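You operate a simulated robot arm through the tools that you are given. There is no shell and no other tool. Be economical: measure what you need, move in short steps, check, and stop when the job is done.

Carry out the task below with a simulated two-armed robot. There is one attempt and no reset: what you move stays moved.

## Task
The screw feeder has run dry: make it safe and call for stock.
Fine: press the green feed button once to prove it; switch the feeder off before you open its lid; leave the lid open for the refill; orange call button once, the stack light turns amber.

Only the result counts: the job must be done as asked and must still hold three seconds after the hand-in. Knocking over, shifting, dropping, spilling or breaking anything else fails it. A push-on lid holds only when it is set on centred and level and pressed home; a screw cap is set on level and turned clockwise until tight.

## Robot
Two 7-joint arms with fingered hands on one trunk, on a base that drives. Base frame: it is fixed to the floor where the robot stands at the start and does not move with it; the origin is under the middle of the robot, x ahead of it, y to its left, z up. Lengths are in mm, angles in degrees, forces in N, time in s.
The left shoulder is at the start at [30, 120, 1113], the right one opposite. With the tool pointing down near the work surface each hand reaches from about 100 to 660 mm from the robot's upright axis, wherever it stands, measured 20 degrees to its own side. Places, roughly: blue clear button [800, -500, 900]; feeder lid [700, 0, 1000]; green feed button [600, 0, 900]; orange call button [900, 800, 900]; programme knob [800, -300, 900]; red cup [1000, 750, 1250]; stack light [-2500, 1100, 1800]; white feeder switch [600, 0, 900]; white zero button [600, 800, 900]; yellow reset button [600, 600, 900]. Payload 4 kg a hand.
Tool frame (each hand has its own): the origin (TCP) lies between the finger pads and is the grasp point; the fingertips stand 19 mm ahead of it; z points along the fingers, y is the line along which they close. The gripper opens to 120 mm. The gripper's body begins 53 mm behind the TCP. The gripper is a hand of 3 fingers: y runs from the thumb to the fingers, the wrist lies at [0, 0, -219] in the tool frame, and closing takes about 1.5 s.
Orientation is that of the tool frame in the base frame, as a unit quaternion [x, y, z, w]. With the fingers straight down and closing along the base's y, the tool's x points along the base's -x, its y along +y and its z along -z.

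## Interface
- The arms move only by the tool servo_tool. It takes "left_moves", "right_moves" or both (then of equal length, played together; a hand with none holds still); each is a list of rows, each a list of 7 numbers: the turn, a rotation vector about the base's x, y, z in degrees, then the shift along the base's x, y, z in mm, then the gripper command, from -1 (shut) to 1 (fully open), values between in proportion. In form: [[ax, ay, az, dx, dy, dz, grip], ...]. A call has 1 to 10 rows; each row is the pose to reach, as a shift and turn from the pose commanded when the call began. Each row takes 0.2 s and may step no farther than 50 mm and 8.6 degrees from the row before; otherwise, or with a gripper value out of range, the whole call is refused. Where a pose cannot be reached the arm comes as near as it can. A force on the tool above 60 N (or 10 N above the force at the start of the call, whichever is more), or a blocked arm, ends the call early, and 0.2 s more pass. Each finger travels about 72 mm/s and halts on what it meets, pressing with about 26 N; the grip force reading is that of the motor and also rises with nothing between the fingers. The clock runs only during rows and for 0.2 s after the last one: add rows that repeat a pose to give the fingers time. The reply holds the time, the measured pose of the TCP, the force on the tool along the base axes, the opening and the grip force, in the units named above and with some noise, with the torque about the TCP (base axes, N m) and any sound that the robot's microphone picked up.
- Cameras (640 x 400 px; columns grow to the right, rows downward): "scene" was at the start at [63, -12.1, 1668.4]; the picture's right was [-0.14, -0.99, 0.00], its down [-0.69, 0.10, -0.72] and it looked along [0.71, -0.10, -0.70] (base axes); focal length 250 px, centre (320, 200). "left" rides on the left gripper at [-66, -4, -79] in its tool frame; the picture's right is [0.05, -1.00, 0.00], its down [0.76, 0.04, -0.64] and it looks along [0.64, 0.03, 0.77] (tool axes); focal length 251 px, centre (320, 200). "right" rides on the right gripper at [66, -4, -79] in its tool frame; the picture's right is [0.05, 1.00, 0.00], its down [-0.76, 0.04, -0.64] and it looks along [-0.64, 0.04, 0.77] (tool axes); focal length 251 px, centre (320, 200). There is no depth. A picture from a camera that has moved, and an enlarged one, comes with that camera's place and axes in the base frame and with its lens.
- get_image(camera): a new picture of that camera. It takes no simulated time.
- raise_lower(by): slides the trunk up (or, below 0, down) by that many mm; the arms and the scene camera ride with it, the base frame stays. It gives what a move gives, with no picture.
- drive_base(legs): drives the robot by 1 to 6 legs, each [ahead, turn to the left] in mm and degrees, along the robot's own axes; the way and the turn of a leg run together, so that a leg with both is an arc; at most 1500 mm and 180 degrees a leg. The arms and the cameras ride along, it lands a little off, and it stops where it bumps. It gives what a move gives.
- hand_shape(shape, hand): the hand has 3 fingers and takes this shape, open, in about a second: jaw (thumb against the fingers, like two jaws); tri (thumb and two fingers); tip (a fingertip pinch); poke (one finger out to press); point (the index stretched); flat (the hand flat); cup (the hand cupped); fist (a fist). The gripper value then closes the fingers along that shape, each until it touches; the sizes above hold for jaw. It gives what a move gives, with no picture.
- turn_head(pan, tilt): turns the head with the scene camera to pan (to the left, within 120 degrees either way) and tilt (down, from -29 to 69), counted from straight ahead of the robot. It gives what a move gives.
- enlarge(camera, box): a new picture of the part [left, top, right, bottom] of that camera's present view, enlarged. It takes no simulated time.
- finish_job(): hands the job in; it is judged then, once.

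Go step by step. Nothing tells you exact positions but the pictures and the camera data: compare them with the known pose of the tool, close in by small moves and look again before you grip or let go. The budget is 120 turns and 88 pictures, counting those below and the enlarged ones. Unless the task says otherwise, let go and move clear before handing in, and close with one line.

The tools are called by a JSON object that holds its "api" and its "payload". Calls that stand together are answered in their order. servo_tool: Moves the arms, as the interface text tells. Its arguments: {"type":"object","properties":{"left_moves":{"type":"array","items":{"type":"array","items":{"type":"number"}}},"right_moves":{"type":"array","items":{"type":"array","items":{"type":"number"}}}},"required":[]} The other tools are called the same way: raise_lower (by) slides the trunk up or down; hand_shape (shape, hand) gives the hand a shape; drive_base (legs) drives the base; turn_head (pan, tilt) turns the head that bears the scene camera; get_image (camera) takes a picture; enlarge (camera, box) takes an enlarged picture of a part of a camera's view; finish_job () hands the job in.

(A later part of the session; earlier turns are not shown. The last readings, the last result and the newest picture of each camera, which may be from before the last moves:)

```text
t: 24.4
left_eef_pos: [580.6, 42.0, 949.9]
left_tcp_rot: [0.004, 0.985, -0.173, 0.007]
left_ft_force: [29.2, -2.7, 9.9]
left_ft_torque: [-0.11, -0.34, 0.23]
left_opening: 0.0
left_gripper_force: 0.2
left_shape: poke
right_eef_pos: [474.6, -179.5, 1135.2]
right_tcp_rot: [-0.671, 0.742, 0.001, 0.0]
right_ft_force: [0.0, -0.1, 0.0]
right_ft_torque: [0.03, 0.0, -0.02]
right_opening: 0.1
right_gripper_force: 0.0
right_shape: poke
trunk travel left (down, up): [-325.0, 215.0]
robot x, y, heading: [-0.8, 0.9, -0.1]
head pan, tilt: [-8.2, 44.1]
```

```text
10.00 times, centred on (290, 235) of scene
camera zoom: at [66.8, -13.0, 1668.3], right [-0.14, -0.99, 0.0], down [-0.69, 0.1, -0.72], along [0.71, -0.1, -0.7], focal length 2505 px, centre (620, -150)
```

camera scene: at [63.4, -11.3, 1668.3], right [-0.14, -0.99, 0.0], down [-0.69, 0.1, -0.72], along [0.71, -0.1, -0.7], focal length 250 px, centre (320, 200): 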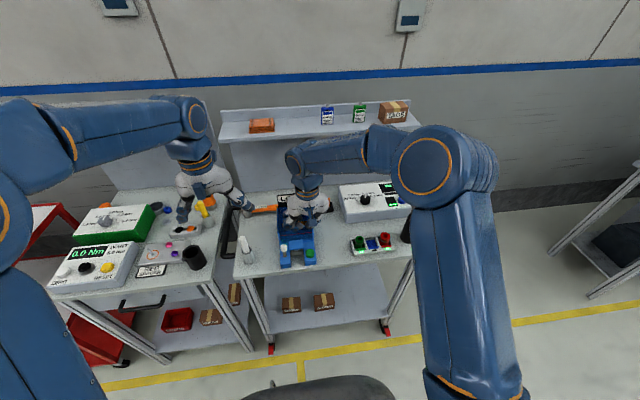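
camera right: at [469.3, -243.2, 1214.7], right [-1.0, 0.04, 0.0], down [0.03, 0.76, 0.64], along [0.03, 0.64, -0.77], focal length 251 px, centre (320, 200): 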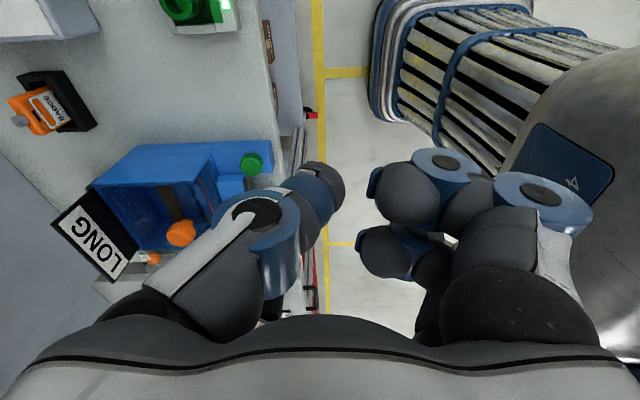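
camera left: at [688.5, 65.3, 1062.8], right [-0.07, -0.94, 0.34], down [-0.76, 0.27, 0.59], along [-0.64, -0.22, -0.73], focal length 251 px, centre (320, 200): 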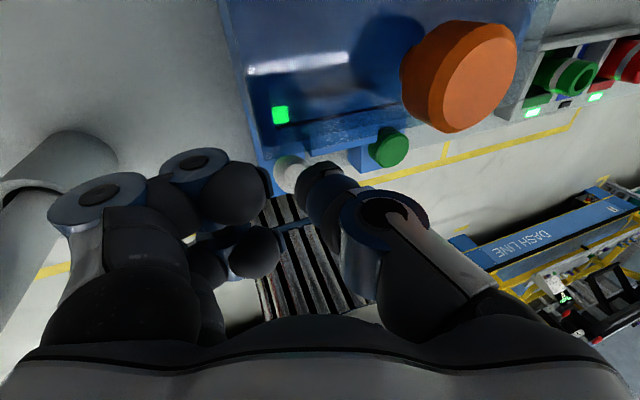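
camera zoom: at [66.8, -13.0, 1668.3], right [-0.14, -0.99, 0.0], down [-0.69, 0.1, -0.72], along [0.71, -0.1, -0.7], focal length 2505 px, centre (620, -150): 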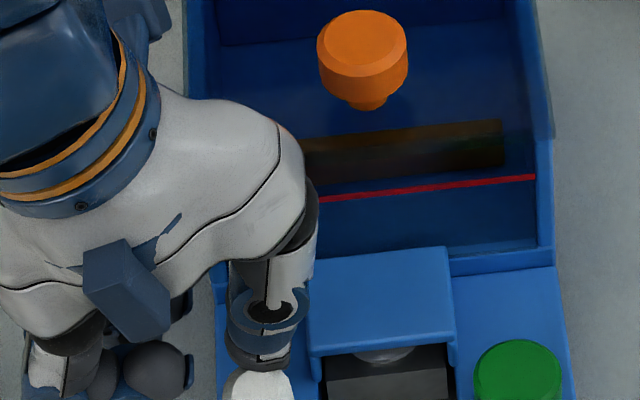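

The force rose to 29 N, so the lever is probably at its stop. I'll back off, rise and look at the lever and lamp.

{"api": "servo_tool", "payload": {"left_moves": [[0, 0, 0, 14, 0, 0, -1], [0, 0, 0, 18, 0, 30, -1], [0, 0, 0, 18, 0, 70, -1], [0, 0, 0, 10, 20, 110, -1], [0, 0, 0, -10, 50, 130, -1], [0, 0, 0, -30, 90, 150, -1]]}}

{"api": "enlarge", "payload": {"camera": "scene", "box": [265, 200, 345, 270]}}

{"api": "enlarge", "payload": {"camera": "right", "box": [60, 120, 320, 290]}}

```text
t: 25.8
left_eef_pos: [545.1, 134.7, 1098.1]
left_tcp_rot: [0.005, 0.985, -0.173, 0.001]
left_ft_force: [-1.4, 0.6, 0.5]
left_ft_torque: [0.0, 0.0, 0.0]
left_opening: 0.0
left_gripper_force: 0.1
left_shape: poke
right_eef_pos: [471.5, -176.9, 1137.7]
right_tcp_rot: [-0.671, 0.742, 0.0, 0.0]
right_ft_force: [1.0, 0.1, 0.1]
right_ft_torque: [-0.02, -0.03, -0.01]
right_opening: 0.1
right_gripper_force: 0.0
right_shape: poke
trunk travel left (down, up): [-325.0, 215.0]
robot x, y, heading: [2.7, 0.5, 0.1]
head pan, tilt: [-8.2, 44.1]
```

```text
5.71 times, centred on (305, 235) of scene
camera zoom: at [61.6, -10.6, 1668.4], right [-0.14, -0.99, 0.0], down [-0.69, 0.1, -0.72], along [0.71, -0.1, -0.7], focal length 1432 px, centre (406, 0)
```

zoom: 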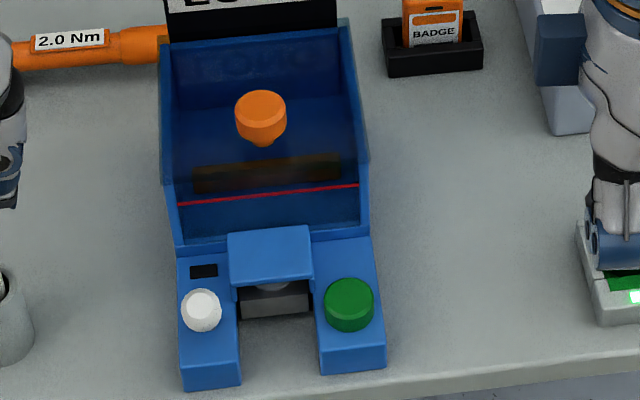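

```text
2.35 times, centred on (190, 205) of right
camera zoom: at [467.8, -242.2, 1215.6], right [-1.0, 0.04, 0.0], down [0.03, 0.77, 0.64], along [0.03, 0.64, -0.77], focal length 592 px, centre (626, 188)
```

zoom: 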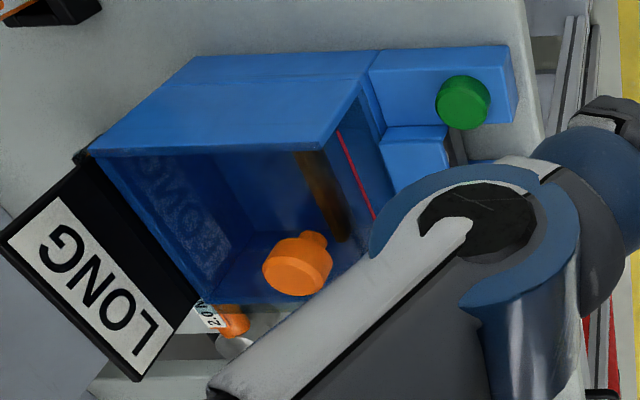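

The switch is off and its lamp is dark. For the lid, I take the knob to be at about (666, -2, 987), with the hinge at the back near (755, 970). I'll bring the right hand back to yaw 0 in jaw shape, leaning so it points forward and down.

{"api": "servo_tool", "payload": {"right_moves": [[0, 0, -8.5, 0, 0, 5, 0], [0, 0, -17, 0, 0, 10, 0], [0, 0, -25.5, 0, 0, 15, 0], [0, 0, -34, 0, 0, 20, 0], [0, 0, -42.5, 0, 0, 25, 0], [0, 0, -51, 0, 0, 30, 0], [0, 0, -59.5, 0, 0, 30, 0], [0, 0, -68, 0, 0, 30, 0], [0, 0, -76.5, 0, 0, 30, 0], [0, 0, -84.5, 0, 0, 30, 0]], "left_moves": [[0, 0, 0, -15, 10, 15, -1], [0, 0, 0, -30, 20, 30, -1], [0, 0, 0, -45, 30, 45, -1], [0, 0, 0, -60, 40, 60, -1], [0, 0, 0, -75, 50, 75, -1], [0, 0, 0, -90, 60, 90, -1], [0, 0, 0, -90, 70, 100, -1], [0, 0, 0, -90, 80, 100, -1], [0, 0, 0, -90, 90, 100, -1], [0, 0, 0, -90, 100, 100, -1]]}}

{"api": "hand_shape", "payload": {"hand": "right", "shape": "jaw"}}

{"api": "servo_tool", "payload": {"right_moves": [[0, -8, 0, 20, 30, 0, 0.2], [0, -16, 0, 40, 60, 0, 0.2], [0, -24, 0, 60, 90, 0, 0.2], [0, -32, 0, 80, 120, 0, 0.2], [0, -40, 0, 95, 150, -20, 0.2], [0, -40, 0, 110, 176, -40, 0.2], [0, -40, 0, 110, 176, -60, 0.2]]}}

{"api": "get_image", "payload": {"camera": "right"}}

{"api": "enlarge", "payload": {"camera": "scene", "box": [250, 150, 370, 260]}}

```text
t: 28.0
left_eef_pos: [455.9, 232.0, 1197.7]
left_tcp_rot: [0.006, 0.985, -0.173, 0.001]
left_ft_force: [0.0, 0.8, -0.5]
left_ft_torque: [0.0, -0.05, 0.02]
left_opening: 0.1
left_gripper_force: 0.0
left_shape: poke
right_eef_pos: [473.3, -179.3, 1166.7]
right_tcp_rot: [0.003, 1.0, 0.0, 0.0]
right_ft_force: [0.4, -0.8, 1.0]
right_ft_torque: [0.04, 0.0, 0.0]
right_opening: 0.0
right_gripper_force: 0.1
right_shape: poke
trunk travel left (down, up): [-325.0, 215.0]
robot x, y, heading: [2.8, -1.0, 0.0]
head pan, tilt: [-8.2, 44.1]
```

```text
t: 28.9
left_eef_pos: [455.8, 233.9, 1196.0]
left_tcp_rot: [0.007, 0.985, -0.174, 0.001]
left_ft_force: [0.0, -0.4, 0.5]
left_ft_torque: [-0.01, 0.02, -0.03]
left_opening: 0.3
left_gripper_force: 0.1
left_shape: poke
right_eef_pos: [473.5, -179.3, 1167.9]
right_tcp_rot: [0.001, 1.0, 0.0, 0.0]
right_ft_force: [0.2, 0.0, -0.7]
right_ft_torque: [0.0, 0.0, 0.0]
right_opening: 119.8
right_gripper_force: 0.0
right_shape: jaw
trunk travel left (down, up): [-325.0, 215.0]
robot x, y, heading: [1.8, 1.2, 0.0]
head pan, tilt: [-8.2, 44.1]
```

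```text
t: 30.5
left_eef_pos: [455.8, 232.4, 1197.1]
left_tcp_rot: [0.006, 0.985, -0.174, 0.001]
left_ft_force: [-0.7, 0.1, -0.6]
left_ft_torque: [-0.01, 0.0, -0.01]
left_opening: 0.1
left_gripper_force: 0.0
left_shape: poke
right_eef_pos: [582.6, -4.4, 1108.0]
right_tcp_rot: [0.002, 0.94, 0.001, 0.341]
right_ft_force: [0.2, -0.1, -0.5]
right_ft_torque: [-0.01, -0.03, -0.02]
right_opening: 72.7
right_gripper_force: 0.1
right_shape: jaw
trunk travel left (down, up): [-325.0, 215.0]
robot x, y, heading: [0.6, -1.0, 0.0]
head pan, tilt: [-8.2, 44.1]
```

```text
50 pictures are left
camera right: at [480.9, -6.4, 1124.6], right [-0.04, 1.0, -0.03], down [0.17, 0.04, 0.98], along [0.98, 0.03, -0.17], focal length 251 px, centre (320, 200)
```

right: 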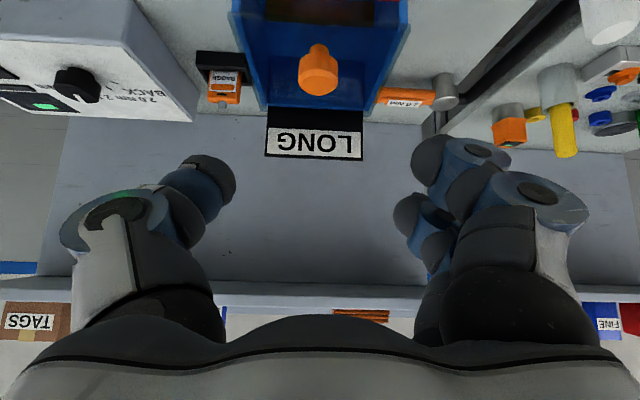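

```text
3.64 times, centred on (310, 205) of scene
camera zoom: at [62.7, -11.8, 1668.4], right [-0.14, -0.99, 0.0], down [-0.69, 0.1, -0.72], along [0.71, -0.1, -0.7], focal length 911 px, centre (356, 182)
```

zoom: 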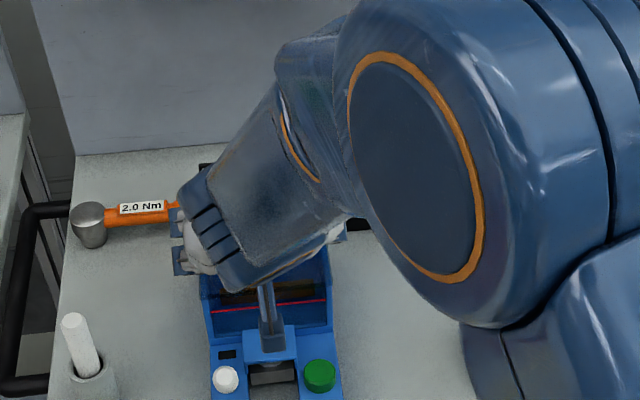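

The knob head is at about (672, -4, 980), directly ahead and below. I'll approach along the finger direction to 40 mm short of it and look again.

{"api": "servo_tool", "payload": {"right_moves": [[0, 0, 0, 20, 0, -32, 0.2], [0, 0, 0, 42, 0, -64, 0.2], [0, 0, 0, 63, 0, -96, 0.2]]}}

{"api": "get_image", "payload": {"camera": "right"}}

{"api": "enlarge", "payload": {"camera": "scene", "box": [250, 180, 370, 280]}}

```text
t: 31.3
left_eef_pos: [457.3, 232.3, 1195.4]
left_tcp_rot: [0.005, 0.985, -0.174, 0.0]
left_ft_force: [-1.0, -0.7, -0.4]
left_ft_torque: [0.02, 0.0, 0.03]
left_opening: 0.0
left_gripper_force: 0.0
left_shape: poke
right_eef_pos: [645.0, -3.9, 1011.7]
right_tcp_rot: [0.002, 0.94, 0.0, 0.341]
right_ft_force: [0.3, 0.0, 0.0]
right_ft_torque: [-0.02, 0.04, 0.01]
right_opening: 72.8
right_gripper_force: 0.1
right_shape: jaw
trunk travel left (down, up): [-325.0, 215.0]
robot x, y, heading: [1.1, -1.3, 0.0]
head pan, tilt: [-8.2, 44.1]
```

```text
48 pictures are left
camera right: at [543.9, -6.1, 1027.2], right [-0.04, 1.0, -0.03], down [0.17, 0.04, 0.98], along [0.98, 0.03, -0.17], focal length 251 px, centre (320, 200)
```

right: 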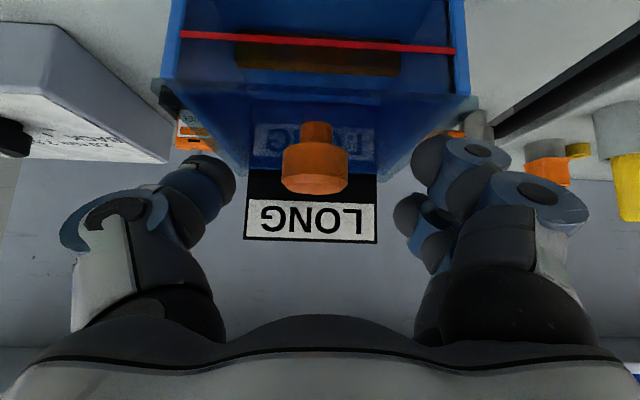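

```text
4.00 times, centred on (310, 230) of scene
camera zoom: at [64.6, -12.3, 1668.3], right [-0.14, -0.99, 0.0], down [-0.69, 0.1, -0.72], along [0.71, -0.1, -0.7], focal length 1002 px, centre (360, 80)
```

zoom: 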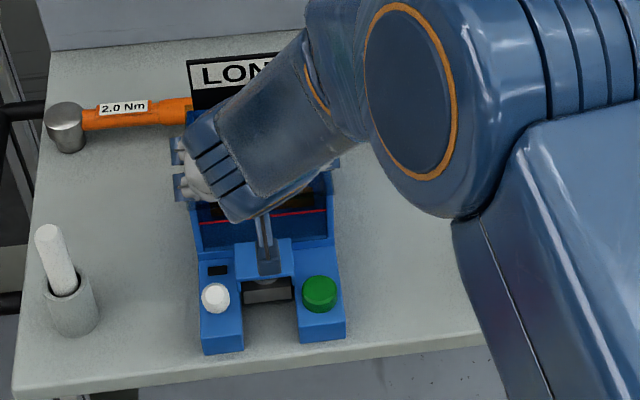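

The knob head refines to about (662, -5, 990), between the fingers. I'll move in 25 mm along the fingers and close.

{"api": "servo_tool", "payload": {"right_moves": [[0, 0, 0, 8, -1, -9, 0.2], [0, 0, 0, 16, -1, -18, 0.2], [0, 0, 0, 16, -1, -18, -0.3], [0, 0, 0, 16, -1, -18, -0.6], [0, 0, 0, 16, -1, -18, -0.6], [0, 0, 0, 16, -1, -18, -0.6]]}}

{"api": "get_image", "payload": {"camera": "right"}}

```text
t: 32.7
left_eef_pos: [455.6, 232.2, 1197.1]
left_tcp_rot: [0.005, 0.985, -0.173, 0.002]
left_ft_force: [-0.6, -0.6, 0.4]
left_ft_torque: [0.01, -0.01, 0.02]
left_opening: 0.0
left_gripper_force: 0.1
left_shape: poke
right_eef_pos: [661.9, -8.4, 992.1]
right_tcp_rot: [0.002, 0.939, -0.001, 0.343]
right_ft_force: [6.0, -5.0, 8.2]
right_ft_torque: [0.04, 0.04, -0.04]
right_opening: 23.5
right_gripper_force: 25.7
right_shape: jaw
trunk travel left (down, up): [-325.0, 215.0]
robot x, y, heading: [-1.3, 1.6, 0.2]
head pan, tilt: [-8.2, 44.1]
```

```text
46 pictures are left
camera right: at [560.4, -9.3, 1009.0], right [-0.04, 1.0, -0.04], down [0.17, 0.04, 0.98], along [0.98, 0.03, -0.17], focal length 251 px, centre (320, 200)
```

right: 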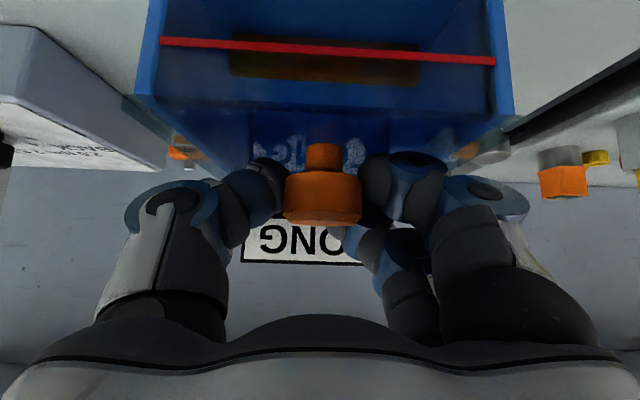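

The knob is held (25.7 N, 23.5 mm opening). I'll lift it slowly along the arc about the rear hinge and check the forces.

{"api": "servo_tool", "payload": {"right_moves": [[0, 0, 0, 0, 0, 0, -0.8], [0, 0, 0, 2, 0, 6, -0.8], [0, 0, 0, 4, 0, 12, -0.8], [0, 0, 0, 6, 0, 18, -0.8]]}}

{"api": "get_image", "payload": {"camera": "right"}}

```text
t: 33.7
left_eef_pos: [456.2, 232.2, 1196.2]
left_tcp_rot: [0.006, 0.985, -0.175, 0.001]
left_ft_force: [0.5, 0.1, 0.1]
left_ft_torque: [-0.01, 0.02, 0.0]
left_opening: 0.0
left_gripper_force: 0.0
left_shape: poke
right_eef_pos: [668.5, -4.5, 1009.3]
right_tcp_rot: [0.001, 0.94, 0.001, 0.341]
right_ft_force: [0.2, -5.2, -0.1]
right_ft_torque: [0.16, 0.31, -0.15]
right_opening: 22.0
right_gripper_force: 25.7
right_shape: jaw
trunk travel left (down, up): [-325.0, 215.0]
robot x, y, heading: [-0.4, -1.0, -0.3]
head pan, tilt: [-8.2, 44.1]
```

```text
45 pictures are left
camera right: at [565.7, -8.5, 1026.4], right [-0.04, 1.0, -0.03], down [0.17, 0.04, 0.98], along [0.98, 0.03, -0.18], focal length 251 px, centre (320, 200)
```

right: 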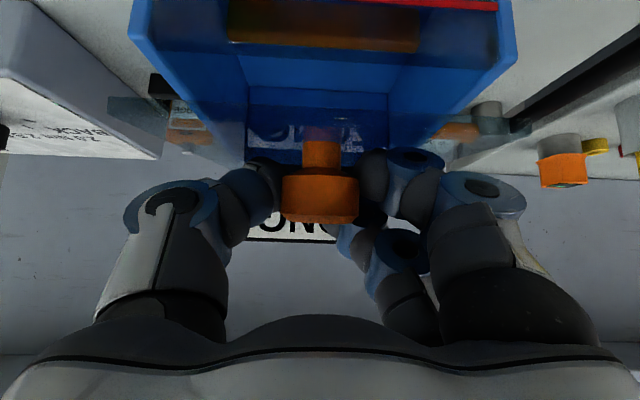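

The lid is rising with the knob under low force. I'll continue along the arc.

{"api": "servo_tool", "payload": {"right_moves": [[0, 0, 0, 3, 0, 6, -0.8], [0, 0, 0, 6, 0, 12, -0.8], [0, 0, 0, 10, 0, 17, -0.8], [0, 0, 0, 14, 0, 22, -0.8], [0, 0, 0, 18, 0, 27, -0.8], [0, 0, 0, 23, 0, 32, -0.8]]}}

{"api": "get_image", "payload": {"camera": "right"}}

{"api": "enlarge", "payload": {"camera": "scene", "box": [250, 160, 370, 260]}}

```text
t: 35.1
left_eef_pos: [455.6, 232.1, 1197.2]
left_tcp_rot: [0.006, 0.985, -0.172, 0.001]
left_ft_force: [0.5, -0.1, 0.5]
left_ft_torque: [0.0, -0.01, -0.03]
left_opening: 0.0
left_gripper_force: 0.3
left_shape: poke
right_eef_pos: [690.6, -6.7, 1043.8]
right_tcp_rot: [0.003, 0.94, 0.0, 0.342]
right_ft_force: [-3.0, -9.8, -0.4]
right_ft_torque: [0.27, 0.2, -0.12]
right_opening: 21.2
right_gripper_force: 25.7
right_shape: jaw
trunk travel left (down, up): [-325.0, 215.0]
robot x, y, heading: [-1.0, 1.0, 0.2]
head pan, tilt: [-8.2, 44.1]
```

```text
44 pictures are left
camera right: at [588.7, -9.1, 1060.2], right [-0.04, 1.0, -0.03], down [0.17, 0.04, 0.98], along [0.98, 0.03, -0.17], focal length 251 px, centre (320, 200)
```

right: 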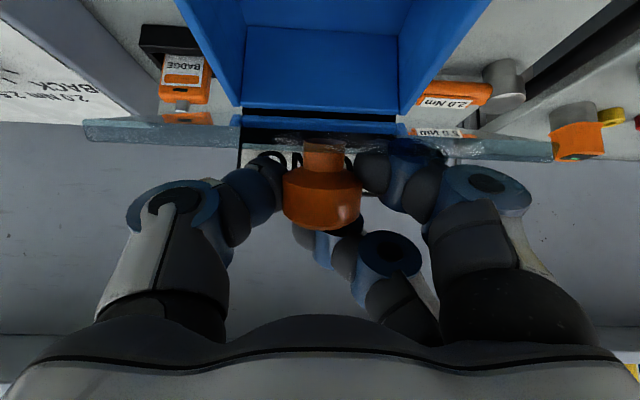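

```text
4.00 times, centred on (310, 210) of scene
camera zoom: at [62.5, -14.1, 1668.4], right [-0.14, -0.99, 0.0], down [-0.69, 0.1, -0.72], along [0.71, -0.1, -0.7], focal length 1002 px, centre (360, 160)
```

zoom: 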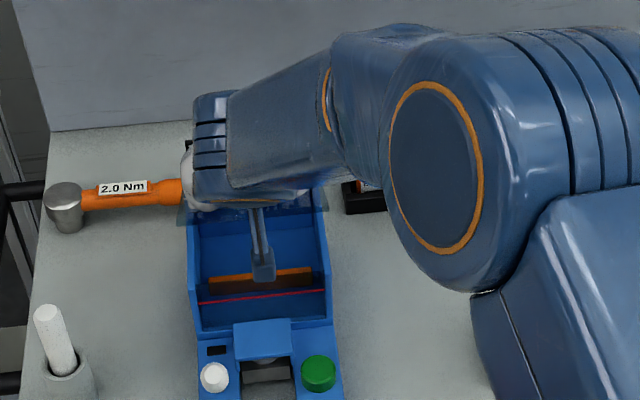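

The lid is about 33° open, and this hand can't go much further without its fingers meeting the lid. The right hand will keep holding while I bring the left thumb in from the front left, pointing forward, to push the lid on from beneath.

{"api": "servo_tool", "payload": {"left_moves": [[7, 0, 0, 0, 0, 0, -1], [14, 0, 0, 0, 0, 0, -1], [20, 0, 0, 0, 0, 0, -1]]}}

{"api": "servo_tool", "payload": {"left_moves": [[0, 0, -8, 0, 0, 0, -1], [0, 0, -16, 0, 0, 0, -1], [0, 0, -25, 0, 0, 0, -1]]}}

{"api": "servo_tool", "payload": {"left_moves": [[-3.3, -7, 0, 10, -5, -10, -1], [-6.5, -14, 0, 20, -10, -20, -1], [-9.8, -21, 0, 30, -20, -30, -1], [-13, -28, 0, 40, -30, -40, -1], [-16.3, -35, 0, 50, -40, -55, -1], [-19.5, -42, 0, 60, -50, -70, -1], [-22.8, -49, 0, 70, -60, -85, -1], [-26, -56, 0, 80, -70, -100, -1]]}}

{"api": "get_image", "payload": {"camera": "left"}}

{"api": "get_image", "payload": {"camera": "scene"}}

```text
t: 35.9
left_eef_pos: [456.1, 231.5, 1197.8]
left_tcp_rot: [0.006, 1.0, 0.001, -0.001]
left_ft_force: [1.0, -0.2, -0.9]
left_ft_torque: [-0.02, 0.0, 0.0]
left_opening: 0.1
left_gripper_force: 0.0
left_shape: poke
right_eef_pos: [690.4, -6.4, 1042.4]
right_tcp_rot: [0.002, 0.94, 0.001, 0.342]
right_ft_force: [-2.6, -12.0, 0.3]
right_ft_torque: [0.21, 0.2, -0.16]
right_opening: 21.0
right_gripper_force: 25.4
right_shape: jaw
trunk travel left (down, up): [-325.0, 215.0]
robot x, y, heading: [2.2, 1.7, -0.2]
head pan, tilt: [-8.2, 44.1]
```

```text
refused: row 3 steps farther than a row can; nothing moved
```

```text
t: 37.7
left_eef_pos: [535.7, 161.1, 1097.4]
left_tcp_rot: [0.006, 0.858, -0.213, 0.468]
left_ft_force: [-0.5, 0.1, 0.4]
left_ft_torque: [-0.03, 0.02, 0.03]
left_opening: 0.2
left_gripper_force: 0.1
left_shape: poke
right_eef_pos: [689.3, -7.2, 1042.6]
right_tcp_rot: [0.002, 0.94, 0.0, 0.342]
right_ft_force: [-2.4, -11.9, -0.8]
right_ft_torque: [0.2, 0.15, -0.12]
right_opening: 21.4
right_gripper_force: 26.1
right_shape: jaw
trunk travel left (down, up): [-325.0, 215.0]
robot x, y, heading: [0.2, 2.5, -0.0]
head pan, tilt: [-8.2, 44.1]
```

```text
42 pictures are left
camera left: at [509.4, 199.6, 1190.5], right [-0.24, -0.92, 0.32], down [-0.94, 0.13, -0.33], along [0.26, -0.37, -0.89], focal length 251 px, centre (320, 200)
```

left: 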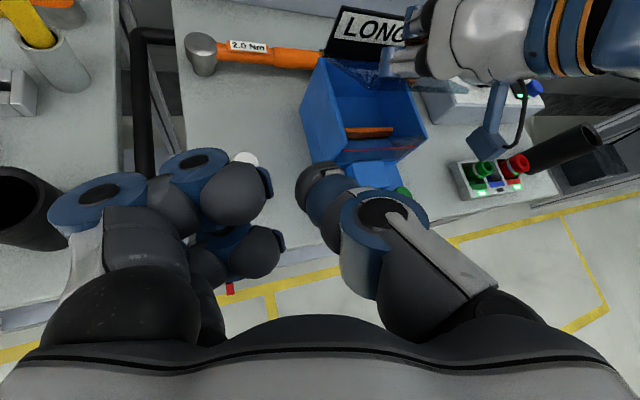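

```text
41 pictures are left
camera scene: at [62.4, -13.4, 1668.3], right [-0.14, -0.99, 0.0], down [-0.69, 0.1, -0.72], along [0.71, -0.1, -0.7], focal length 250 px, centre (320, 200)
```

scene: 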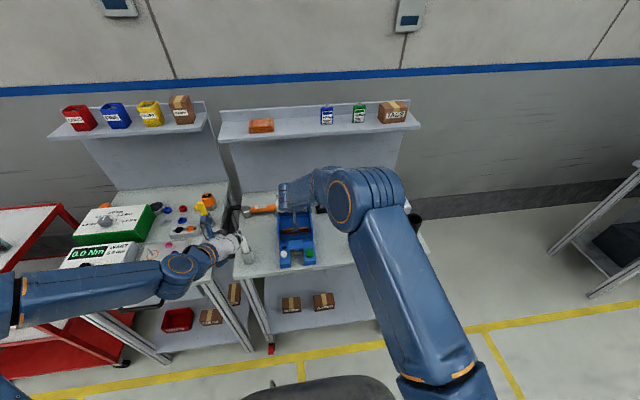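

The left hand now points forward and down as planned. I'll bring its thumb tip just in front of the gap under the raised lid edge, going high past the pen holder.

{"api": "servo_tool", "payload": {"left_moves": [[0, 0, 0, 5, -35, -5, -1], [0, 0, 0, 20, -70, -10, -1], [0, 0, 0, 45, -97, -15, -1], [0, 0, 0, 70, -97, -45, -1], [0, 0, 0, 90, -97, -75, -1], [0, 0, 0, 92, -97, -87, -1]]}}

{"api": "get_image", "payload": {"camera": "left"}}

{"api": "get_image", "payload": {"camera": "right"}}

{"api": "enlarge", "payload": {"camera": "scene", "box": [250, 170, 370, 270]}}

```text
t: 39.1
left_eef_pos: [626.0, 63.7, 1008.9]
left_tcp_rot: [0.005, 0.859, -0.213, 0.466]
left_ft_force: [0.1, 0.5, 0.8]
left_ft_torque: [0.01, 0.02, 0.01]
left_opening: 0.0
left_gripper_force: 0.0
left_shape: poke
right_eef_pos: [690.2, -6.8, 1042.8]
right_tcp_rot: [0.002, 0.94, 0.001, 0.341]
right_ft_force: [-2.7, -12.4, 0.2]
right_ft_torque: [0.19, 0.11, -0.11]
right_opening: 21.1
right_gripper_force: 25.8
right_shape: jaw
trunk travel left (down, up): [-325.0, 215.0]
robot x, y, heading: [-1.7, 1.1, -0.2]
head pan, tilt: [-8.2, 44.1]
```

```text
40 pictures are left
camera left: at [600.3, 102.7, 1102.2], right [-0.24, -0.92, 0.32], down [-0.94, 0.13, -0.32], along [0.26, -0.37, -0.89], focal length 251 px, centre (320, 200)
```

left: 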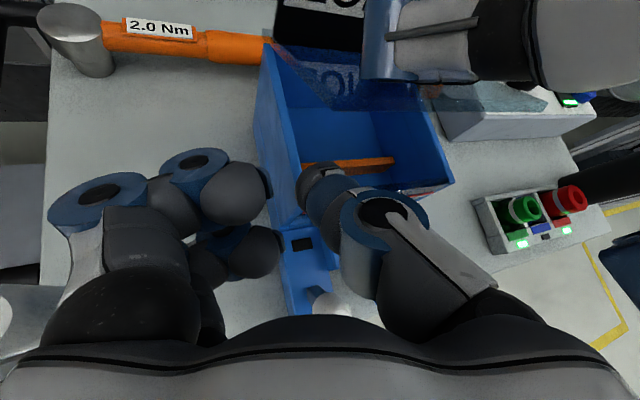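

```text
39 pictures are left
camera right: at [588.4, -9.0, 1059.8], right [-0.04, 1.0, -0.03], down [0.17, 0.04, 0.98], along [0.98, 0.03, -0.17], focal length 251 px, centre (320, 200)
```

right: 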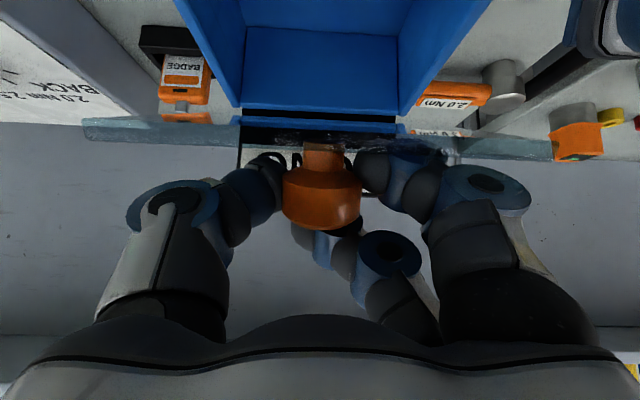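

```text
4.00 times, centred on (310, 220) of scene
camera zoom: at [62.5, -14.3, 1668.4], right [-0.14, -0.99, 0.0], down [-0.69, 0.1, -0.72], along [0.71, -0.1, -0.7], focal length 1002 px, centre (360, 120)
```

zoom: 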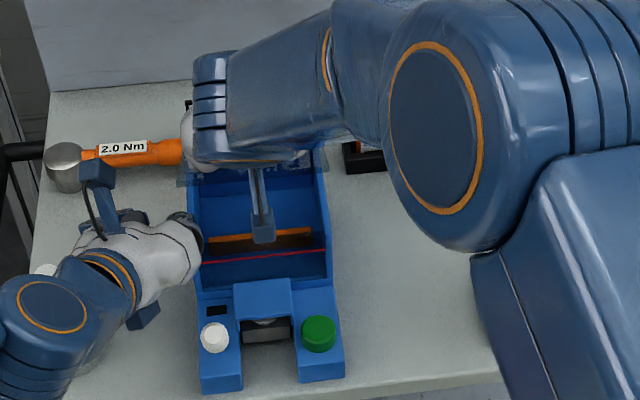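

The thumb is in front of the gap. I'll slide it in under the lid's left front part, staying below the lid surface.

{"api": "servo_tool", "payload": {"left_moves": [[0, 0, 0, 14, -5, -6, -1], [0, 0, 0, 28, -10, -10, -1], [0, 0, 0, 42, -15, -10, -1], [0, 0, 0, 54, -20, -10, -1]]}}

{"api": "get_image", "payload": {"camera": "left"}}

{"api": "get_image", "payload": {"camera": "right"}}

```text
t: 40.1
left_eef_pos: [680.8, 45.6, 997.8]
left_tcp_rot: [0.005, 0.859, -0.213, 0.465]
left_ft_force: [-9.3, 1.4, -4.4]
left_ft_torque: [-0.01, -0.44, -0.15]
left_opening: 0.0
left_gripper_force: 0.0
left_shape: poke
right_eef_pos: [691.1, -7.5, 1045.4]
right_tcp_rot: [0.002, 0.939, 0.001, 0.343]
right_ft_force: [7.7, -13.5, 4.5]
right_ft_torque: [0.21, 0.14, -0.02]
right_opening: 21.4
right_gripper_force: 26.1
right_shape: jaw
trunk travel left (down, up): [-325.0, 215.0]
robot x, y, heading: [-3.0, 1.8, -0.1]
head pan, tilt: [-8.2, 44.1]
```

```text
37 pictures are left
camera left: at [654.7, 83.0, 1090.5], right [-0.24, -0.92, 0.32], down [-0.94, 0.13, -0.32], along [0.25, -0.37, -0.89], focal length 251 px, centre (320, 200)
```

left: 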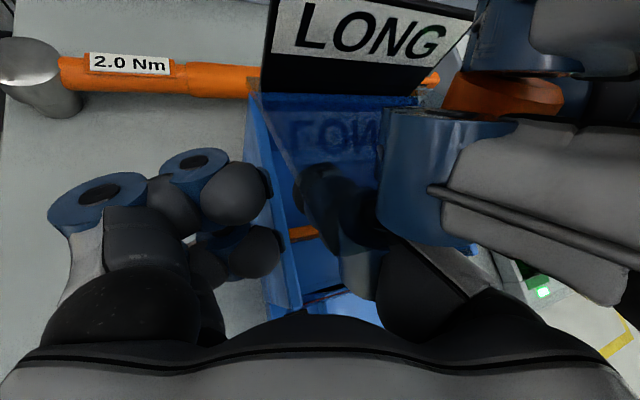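

```text
36 pictures are left
camera right: at [589.7, -9.0, 1061.2], right [-0.04, 1.0, -0.03], down [0.17, 0.04, 0.98], along [0.98, 0.03, -0.17], focal length 251 px, centre (320, 200)
```

right: 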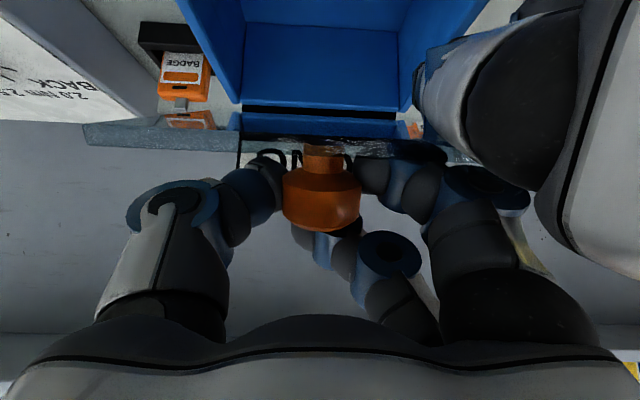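

The left thumb now supports the lid from beneath. I'll open the right hand slightly and withdraw it straight back along its fingers.

{"api": "servo_tool", "payload": {"right_moves": [[0, 0, 0, 0, 0, 0, -0.2], [0, 0, 0, 0, 0, 0, -0.2], [0, 0, 0, 0, 0, 0, -0.2]]}}

{"api": "get_image", "payload": {"camera": "right"}}

```text
t: 40.9
left_eef_pos: [681.2, 46.2, 999.3]
left_tcp_rot: [0.005, 0.858, -0.213, 0.467]
left_ft_force: [-2.2, -2.0, -3.7]
left_ft_torque: [0.09, -0.2, -0.01]
left_opening: 0.1
left_gripper_force: 0.1
left_shape: poke
right_eef_pos: [690.0, -3.5, 1043.1]
right_tcp_rot: [0.001, 0.94, 0.002, 0.342]
right_ft_force: [0.9, -1.9, 6.2]
right_ft_torque: [0.18, 0.03, 0.02]
right_opening: 46.7
right_gripper_force: 0.0
right_shape: jaw
trunk travel left (down, up): [-325.0, 215.0]
robot x, y, heading: [-0.8, -0.1, 0.1]
head pan, tilt: [-8.2, 44.1]
```

```text
35 pictures are left
camera right: at [588.0, -6.4, 1060.2], right [-0.04, 1.0, -0.03], down [0.17, 0.04, 0.98], along [0.98, 0.04, -0.17], focal length 251 px, centre (320, 200)
```

right: 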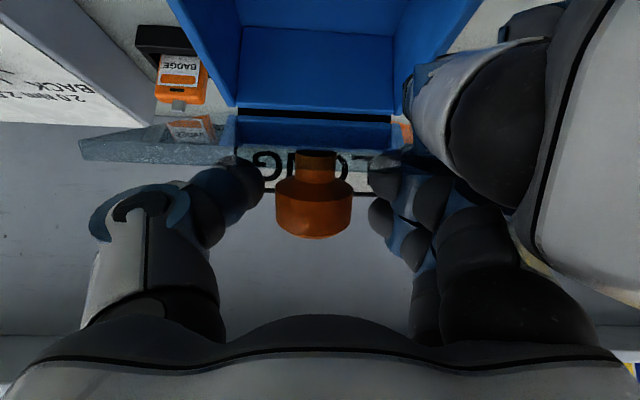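

The knob is free of the right fingers and the lid still stands on the left thumb. I'm withdrawing the right hand.

{"api": "servo_tool", "payload": {"right_moves": [[0, 0, 0, -8, -1, 10, -0.2], [0, 0, 0, -17, -2, 22, -0.2], [0, 0, 0, -28, -5, 38, -0.2], [0, 0, 0, -45, -15, 65, -0.2], [0, 0, 0, -65, -35, 95, -0.2], [0, 0, 0, -90, -65, 115, -0.2], [0, 0, 0, -115, -100, 130, -0.2], [0, 0, 0, -135, -140, 140, -0.2]]}}

{"api": "get_image", "payload": {"camera": "right"}}

{"api": "enlarge", "payload": {"camera": "scene", "box": [250, 170, 370, 270]}}

```text
t: 42.7
left_eef_pos: [681.3, 44.2, 1000.0]
left_tcp_rot: [0.005, 0.858, -0.213, 0.467]
left_ft_force: [-0.5, -1.0, -0.2]
left_ft_torque: [0.02, -0.01, 0.02]
left_opening: 0.0
left_gripper_force: 0.0
left_shape: poke
right_eef_pos: [553.8, -147.5, 1181.4]
right_tcp_rot: [0.002, 0.94, 0.001, 0.342]
right_ft_force: [-0.6, -0.6, -0.2]
right_ft_torque: [0.0, -0.02, -0.02]
right_opening: 47.9
right_gripper_force: 0.1
right_shape: jaw
trunk travel left (down, up): [-325.0, 215.0]
robot x, y, heading: [0.5, 1.8, -0.2]
head pan, tilt: [-8.2, 44.1]
```

```text
34 pictures are left
camera right: at [452.7, -150.2, 1198.5], right [-0.04, 1.0, -0.03], down [0.17, 0.04, 0.98], along [0.98, 0.03, -0.17], focal length 251 px, centre (320, 200)
```

right: 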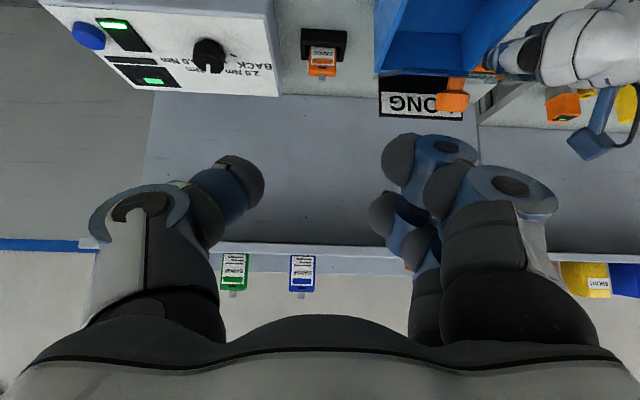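

```text
4.00 times, centred on (310, 220) of scene
camera zoom: at [62.0, -14.0, 1668.4], right [-0.14, -0.99, 0.0], down [-0.69, 0.1, -0.72], along [0.71, -0.1, -0.7], focal length 1002 px, centre (360, 120)
```

zoom: 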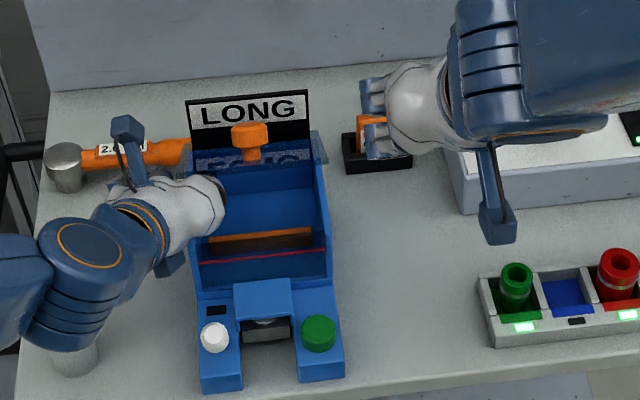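

The lid stands about 45° open with almost no load on the left thumb. I'll now push it on, up and back along the arc.

{"api": "servo_tool", "payload": {"left_moves": [[0, 0, 0, 4, 0, 10, -1], [0, 0, 0, 9, 0, 20, -1], [0, 0, 0, 15, 0, 30, -1], [0, 0, 0, 22, 0, 40, -1], [0, 0, 0, 30, 0, 47, -1], [0, 0, 0, 38, 0, 52, -1]]}}

{"api": "enlarge", "payload": {"camera": "scene", "box": [250, 170, 370, 270]}}

{"api": "get_image", "payload": {"camera": "right"}}

```text
t: 44.1
left_eef_pos: [719.0, 45.9, 1051.8]
left_tcp_rot: [0.005, 0.858, -0.213, 0.467]
left_ft_force: [0.1, 0.5, 0.0]
left_ft_torque: [-0.03, 0.02, -0.01]
left_opening: 0.0
left_gripper_force: 0.1
left_shape: poke
right_eef_pos: [556.9, -145.6, 1180.1]
right_tcp_rot: [0.002, 0.94, 0.001, 0.341]
right_ft_force: [0.5, -1.2, -0.2]
right_ft_torque: [0.0, -0.01, -0.03]
right_opening: 47.6
right_gripper_force: 0.0
right_shape: jaw
trunk travel left (down, up): [-325.0, 215.0]
robot x, y, heading: [2.2, 3.0, 0.1]
head pan, tilt: [-8.2, 44.1]
```

```text
4.00 times, centred on (310, 220) of scene
camera zoom: at [63.0, -12.3, 1668.4], right [-0.14, -0.99, 0.0], down [-0.69, 0.1, -0.72], along [0.71, -0.1, -0.7], focal length 1002 px, centre (360, 120)
```

zoom: 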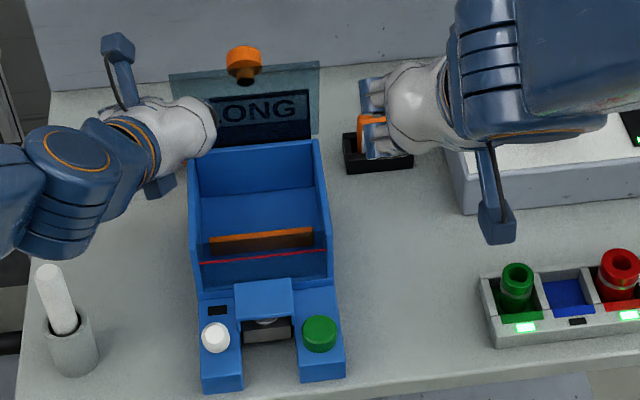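

```text
31 pictures are left
camera right: at [453.8, -148.7, 1198.3], right [-0.04, 1.0, -0.03], down [0.17, 0.04, 0.98], along [0.98, 0.03, -0.17], focal length 251 px, centre (320, 200)
```

right: 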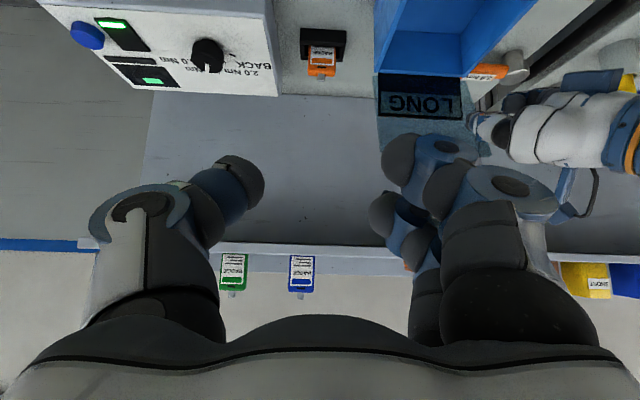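

The lid is fully open and leans back past the sign with no load on the thumb. I'll withdraw the left hand and check that it stays.

{"api": "servo_tool", "payload": {"left_moves": [[0, 0, 0, -35, 15, 12, -1], [0, 0, 0, -70, 30, 30, -1], [0, 0, 0, -105, 45, 60, -1], [0, 0, 0, -140, 70, 90, -1], [0, 0, 0, -170, 90, 120, -1], [0, 0, 0, -200, 110, 150, -1], [0, 0, 0, -230, 130, 175, -1], [0, 0, 0, -260, 140, 190, -1]], "right_moves": [[0, 0, 0, -15, -5, 10, -0.2], [0, 0, 0, -30, -10, 20, -0.2], [0, 0, 0, -45, -15, 30, -0.2], [0, 0, 0, -60, -20, 40, -0.2], [0, 0, 0, -75, -25, 50, -0.2], [0, 0, 0, -90, -30, 60, -0.2], [0, 0, 0, -105, -35, 70, -0.2], [0, 0, 0, -120, -40, 80, -0.2]]}}

{"api": "turn_head", "payload": {"pan": 30, "tilt": 44}}

{"api": "get_image", "payload": {"camera": "scene"}}

```text
refused: row 4 steps farther than a row can; nothing moved
```

```text
t: 45.1
left_eef_pos: [719.9, 45.0, 1051.1]
left_tcp_rot: [0.005, 0.858, -0.213, 0.467]
left_ft_force: [0.5, 0.3, 0.3]
left_ft_torque: [-0.02, -0.02, -0.01]
left_opening: 0.0
left_gripper_force: 0.0
left_shape: poke
right_eef_pos: [556.2, -146.6, 1182.1]
right_tcp_rot: [0.002, 0.94, 0.0, 0.342]
right_ft_force: [-1.0, 0.5, -0.8]
right_ft_torque: [-0.02, -0.03, -0.03]
right_opening: 47.7
right_gripper_force: 0.1
right_shape: jaw
trunk travel left (down, up): [-325.0, 215.0]
robot x, y, heading: [-4.9, 4.6, -0.0]
head pan, tilt: [30.0, 44.0]
```

```text
30 pictures are left
camera scene: at [53.0, 40.7, 1668.5], right [0.5, -0.87, 0.0], down [-0.6, -0.35, -0.72], along [0.62, 0.36, -0.69], focal length 250 px, centre (320, 200)
```

scene: 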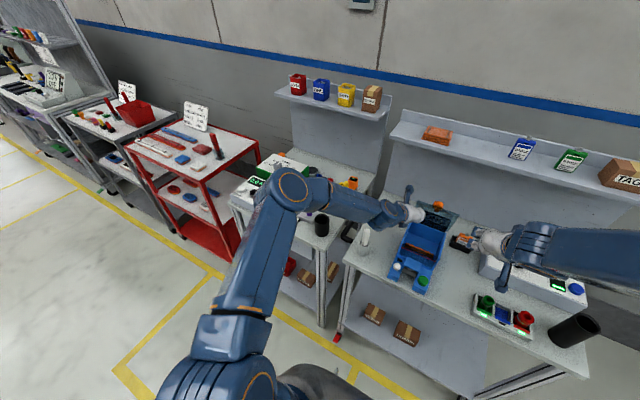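

A row step was too large and nothing moved. I'll redo the withdrawal with smaller steps.

{"api": "servo_tool", "payload": {"left_moves": [[0, 0, 0, -30, 13, 10, -1], [0, 0, 0, -60, 26, 25, -1], [0, 0, 0, -90, 39, 45, -1], [0, 0, 0, -115, 55, 75, -1], [0, 0, 0, -140, 70, 105, -1], [0, 0, 0, -165, 85, 135, -1], [0, 0, 0, -190, 100, 165, -1], [0, 0, 0, -220, 115, 185, -1], [0, 0, 0, -255, 125, 200, -1]], "right_moves": [[0, 0, 0, -15, -5, 10, -0.2], [0, 0, 0, -30, -10, 20, -0.2], [0, 0, 0, -45, -15, 30, -0.2], [0, 0, 0, -60, -20, 40, -0.2], [0, 0, 0, -75, -25, 50, -0.2], [0, 0, 0, -90, -30, 60, -0.2], [0, 0, 0, -105, -35, 70, -0.2], [0, 0, 0, -120, -40, 80, -0.2], [0, 0, 0, -140, -40, 90, -0.2]]}}

{"api": "get_image", "payload": {"camera": "scene"}}

{"api": "enlarge", "payload": {"camera": "scene", "box": [220, 130, 400, 260]}}

```text
t: 47.1
left_eef_pos: [459.2, 172.0, 1255.5]
left_tcp_rot: [0.006, 0.858, -0.213, 0.467]
left_ft_force: [-1.2, -0.2, 0.4]
left_ft_torque: [-0.01, -0.01, -0.01]
left_opening: 0.1
left_gripper_force: 0.1
left_shape: poke
right_eef_pos: [411.7, -186.1, 1274.0]
right_tcp_rot: [0.002, 0.939, 0.001, 0.343]
right_ft_force: [-0.8, -0.5, -0.7]
right_ft_torque: [-0.01, -0.06, 0.0]
right_opening: 47.8
right_gripper_force: 0.1
right_shape: jaw
trunk travel left (down, up): [-325.0, 215.0]
robot x, y, heading: [-2.5, -0.0, -0.3]
head pan, tilt: [30.0, 44.0]
```

```text
29 pictures are left
camera scene: at [48.8, 40.5, 1668.6], right [0.5, -0.87, 0.0], down [-0.6, -0.35, -0.72], along [0.62, 0.36, -0.69], focal length 250 px, centre (320, 200)
```

scene: 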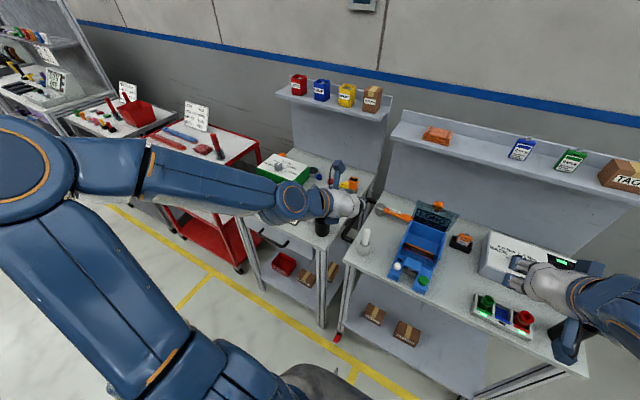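

```text
3.08 times, centred on (310, 195) of scene
camera zoom: at [48.8, 40.5, 1668.6], right [0.5, -0.87, 0.0], down [-0.6, -0.35, -0.72], along [0.62, 0.36, -0.69], focal length 771 px, centre (351, 215)
```

zoom: 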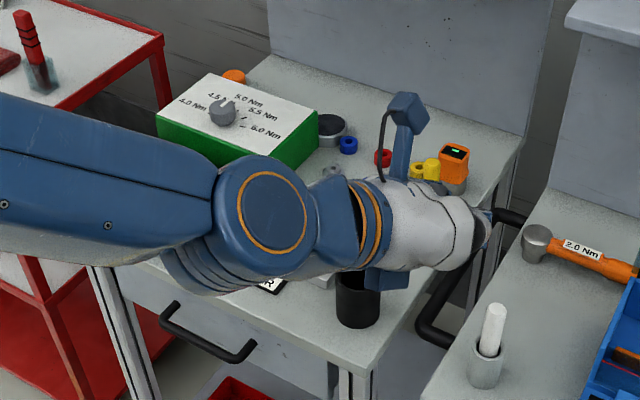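

The lid stays open. The orange call button is at about (927, 787, 910), behind the green box on the left bench. I'll drive the robot in front of that bench.

{"api": "drive_base", "payload": {"legs": [[0, 90], [665, 0], [0, -90]]}}

{"api": "turn_head", "payload": {"pan": 5, "tilt": 44}}

{"api": "get_image", "payload": {"camera": "scene"}}

```text
t: 49.0
left_eef_pos: [366.7, 324.3, 1254.7]
left_tcp_rot: [-0.154, 0.844, -0.124, 0.498]
left_ft_force: [-0.1, 0.2, 0.3]
left_ft_torque: [0.02, 0.03, -0.01]
left_opening: 0.0
left_gripper_force: 0.1
left_shape: poke
right_eef_pos: [452.6, -23.4, 1272.6]
right_tcp_rot: [-0.173, 0.923, 0.063, 0.337]
right_ft_force: [-0.2, 0.1, -0.2]
right_ft_torque: [-0.05, -0.06, 0.01]
right_opening: 47.8
right_gripper_force: 0.0
right_shape: jaw
trunk travel left (down, up): [-325.0, 215.0]
robot x, y, heading: [4.2, -16.1, 20.1]
head pan, tilt: [30.0, 44.0]
stopped in leg 1: the robot was blocked; the commanded pose is now the measured one
```

```text
t: 49.9
left_eef_pos: [366.7, 324.9, 1255.2]
left_tcp_rot: [-0.154, 0.844, -0.123, 0.498]
left_ft_force: [0.2, 0.1, 0.0]
left_ft_torque: [0.05, -0.03, -0.02]
left_opening: 0.3
left_gripper_force: 0.1
left_shape: poke
right_eef_pos: [452.6, -24.9, 1272.2]
right_tcp_rot: [-0.173, 0.924, 0.063, 0.335]
right_ft_force: [1.0, -0.2, -0.6]
right_ft_torque: [-0.04, -0.03, 0.0]
right_opening: 48.2
right_gripper_force: 0.0
right_shape: jaw
trunk travel left (down, up): [-325.0, 215.0]
robot x, y, heading: [4.8, -20.3, 19.8]
head pan, tilt: [5.0, 44.0]
```

```text
27 pictures are left
camera scene: at [60.6, 9.8, 1668.5], right [0.42, -0.91, 0.0], down [-0.63, -0.29, -0.72], along [0.65, 0.3, -0.69], focal length 250 px, centre (320, 200)
```

scene: 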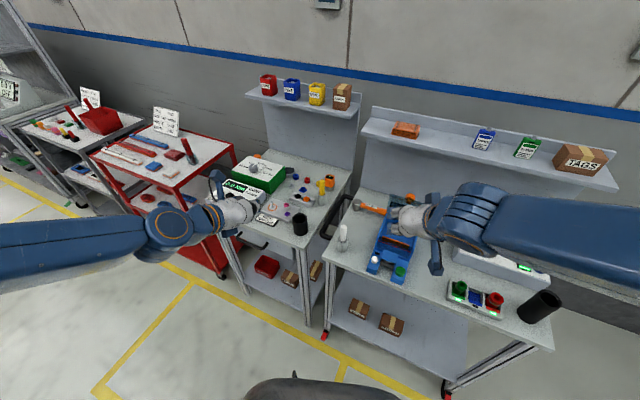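

The turn was blocked at 20°. I'll look left and back to find the obstacle.

{"api": "turn_head", "payload": {"pan": 95, "tilt": 40}}

{"api": "get_image", "payload": {"camera": "scene"}}

{"api": "turn_head", "payload": {"pan": -95, "tilt": 40}}

{"api": "get_image", "payload": {"camera": "scene"}}

```text
t: 51.5
left_eef_pos: [367.2, 323.9, 1255.1]
left_tcp_rot: [-0.153, 0.844, -0.124, 0.498]
left_ft_force: [-0.1, 0.8, 0.1]
left_ft_torque: [-0.02, -0.05, 0.01]
left_opening: 0.0
left_gripper_force: 0.0
left_shape: poke
right_eef_pos: [453.7, -25.2, 1272.1]
right_tcp_rot: [-0.174, 0.923, 0.064, 0.336]
right_ft_force: [0.1, -0.5, -0.4]
right_ft_torque: [0.05, 0.0, 0.0]
right_opening: 48.0
right_gripper_force: 0.0
right_shape: jaw
trunk travel left (down, up): [-325.0, 215.0]
robot x, y, heading: [3.6, -17.0, 20.0]
head pan, tilt: [95.0, 40.0]
```

```text
26 pictures are left
camera scene: at [-49.9, 52.2, 1674.3], right [0.91, 0.42, 0.0], down [0.27, -0.58, -0.77], along [-0.32, 0.69, -0.64], focal length 250 px, centre (320, 200)
```

scene: 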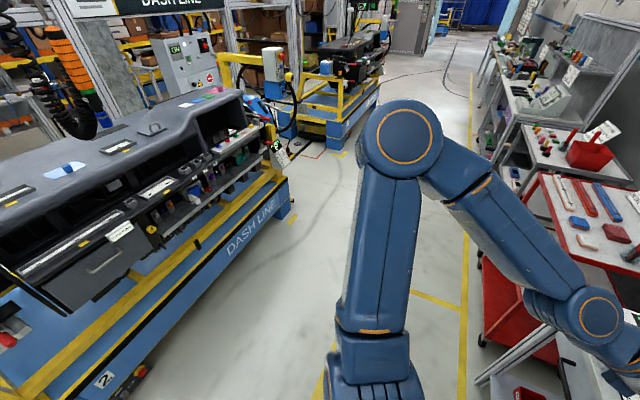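

```text
t: 54.3
left_eef_pos: [368.4, 324.7, 1253.7]
left_tcp_rot: [-0.154, 0.844, -0.124, 0.499]
left_ft_force: [-0.7, -0.9, -0.3]
left_ft_torque: [-0.02, -0.02, 0.01]
left_opening: 0.0
left_gripper_force: 0.1
left_shape: poke
right_eef_pos: [453.5, -25.3, 1272.4]
right_tcp_rot: [-0.173, 0.924, 0.063, 0.336]
right_ft_force: [0.3, -0.6, -0.5]
right_ft_torque: [-0.01, -0.01, 0.03]
right_opening: 48.1
right_gripper_force: 0.1
right_shape: jaw
trunk travel left (down, up): [-325.0, 215.0]
robot x, y, heading: [6.6, -18.5, 20.2]
head pan, tilt: [-95.0, 40.0]
```

```text
25 pictures are left
camera scene: at [8.0, -107.0, 1674.3], right [-0.97, -0.26, 0.0], down [-0.17, 0.62, -0.77], along [0.2, -0.74, -0.64], focal length 250 px, centre (320, 200)
```

scene: 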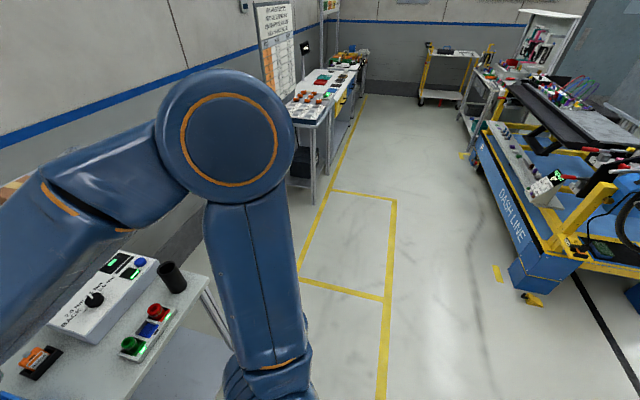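

Nothing is near the arms, so the base corner is probably catching the bench's lower frame. I'll back away first, then turn and drive across.

{"api": "drive_base", "payload": {"legs": [[-230, 0], [0, 70]]}}

```text
t: 58.2
left_eef_pos: [-229.2, 408.6, 1253.5]
left_tcp_rot: [-0.487, 0.706, 0.092, 0.505]
left_ft_force: [-0.5, 0.4, 0.0]
left_ft_torque: [-0.02, -0.08, -0.09]
left_opening: 0.1
left_gripper_force: 0.1
left_shape: poke
right_eef_pos: [90.1, 244.7, 1272.4]
right_tcp_rot: [-0.539, 0.77, 0.194, 0.281]
right_ft_force: [-1.1, 0.2, 0.3]
right_ft_torque: [-0.01, -0.05, -0.03]
right_opening: 48.5
right_gripper_force: 0.0
right_shape: jaw
trunk travel left (down, up): [-325.0, 215.0]
robot x, y, heading: [-181.2, -105.2, 70.1]
head pan, tilt: [-95.0, 40.0]
stopped in leg 2: the robot was blocked; the commanded pose is now the measured one
```

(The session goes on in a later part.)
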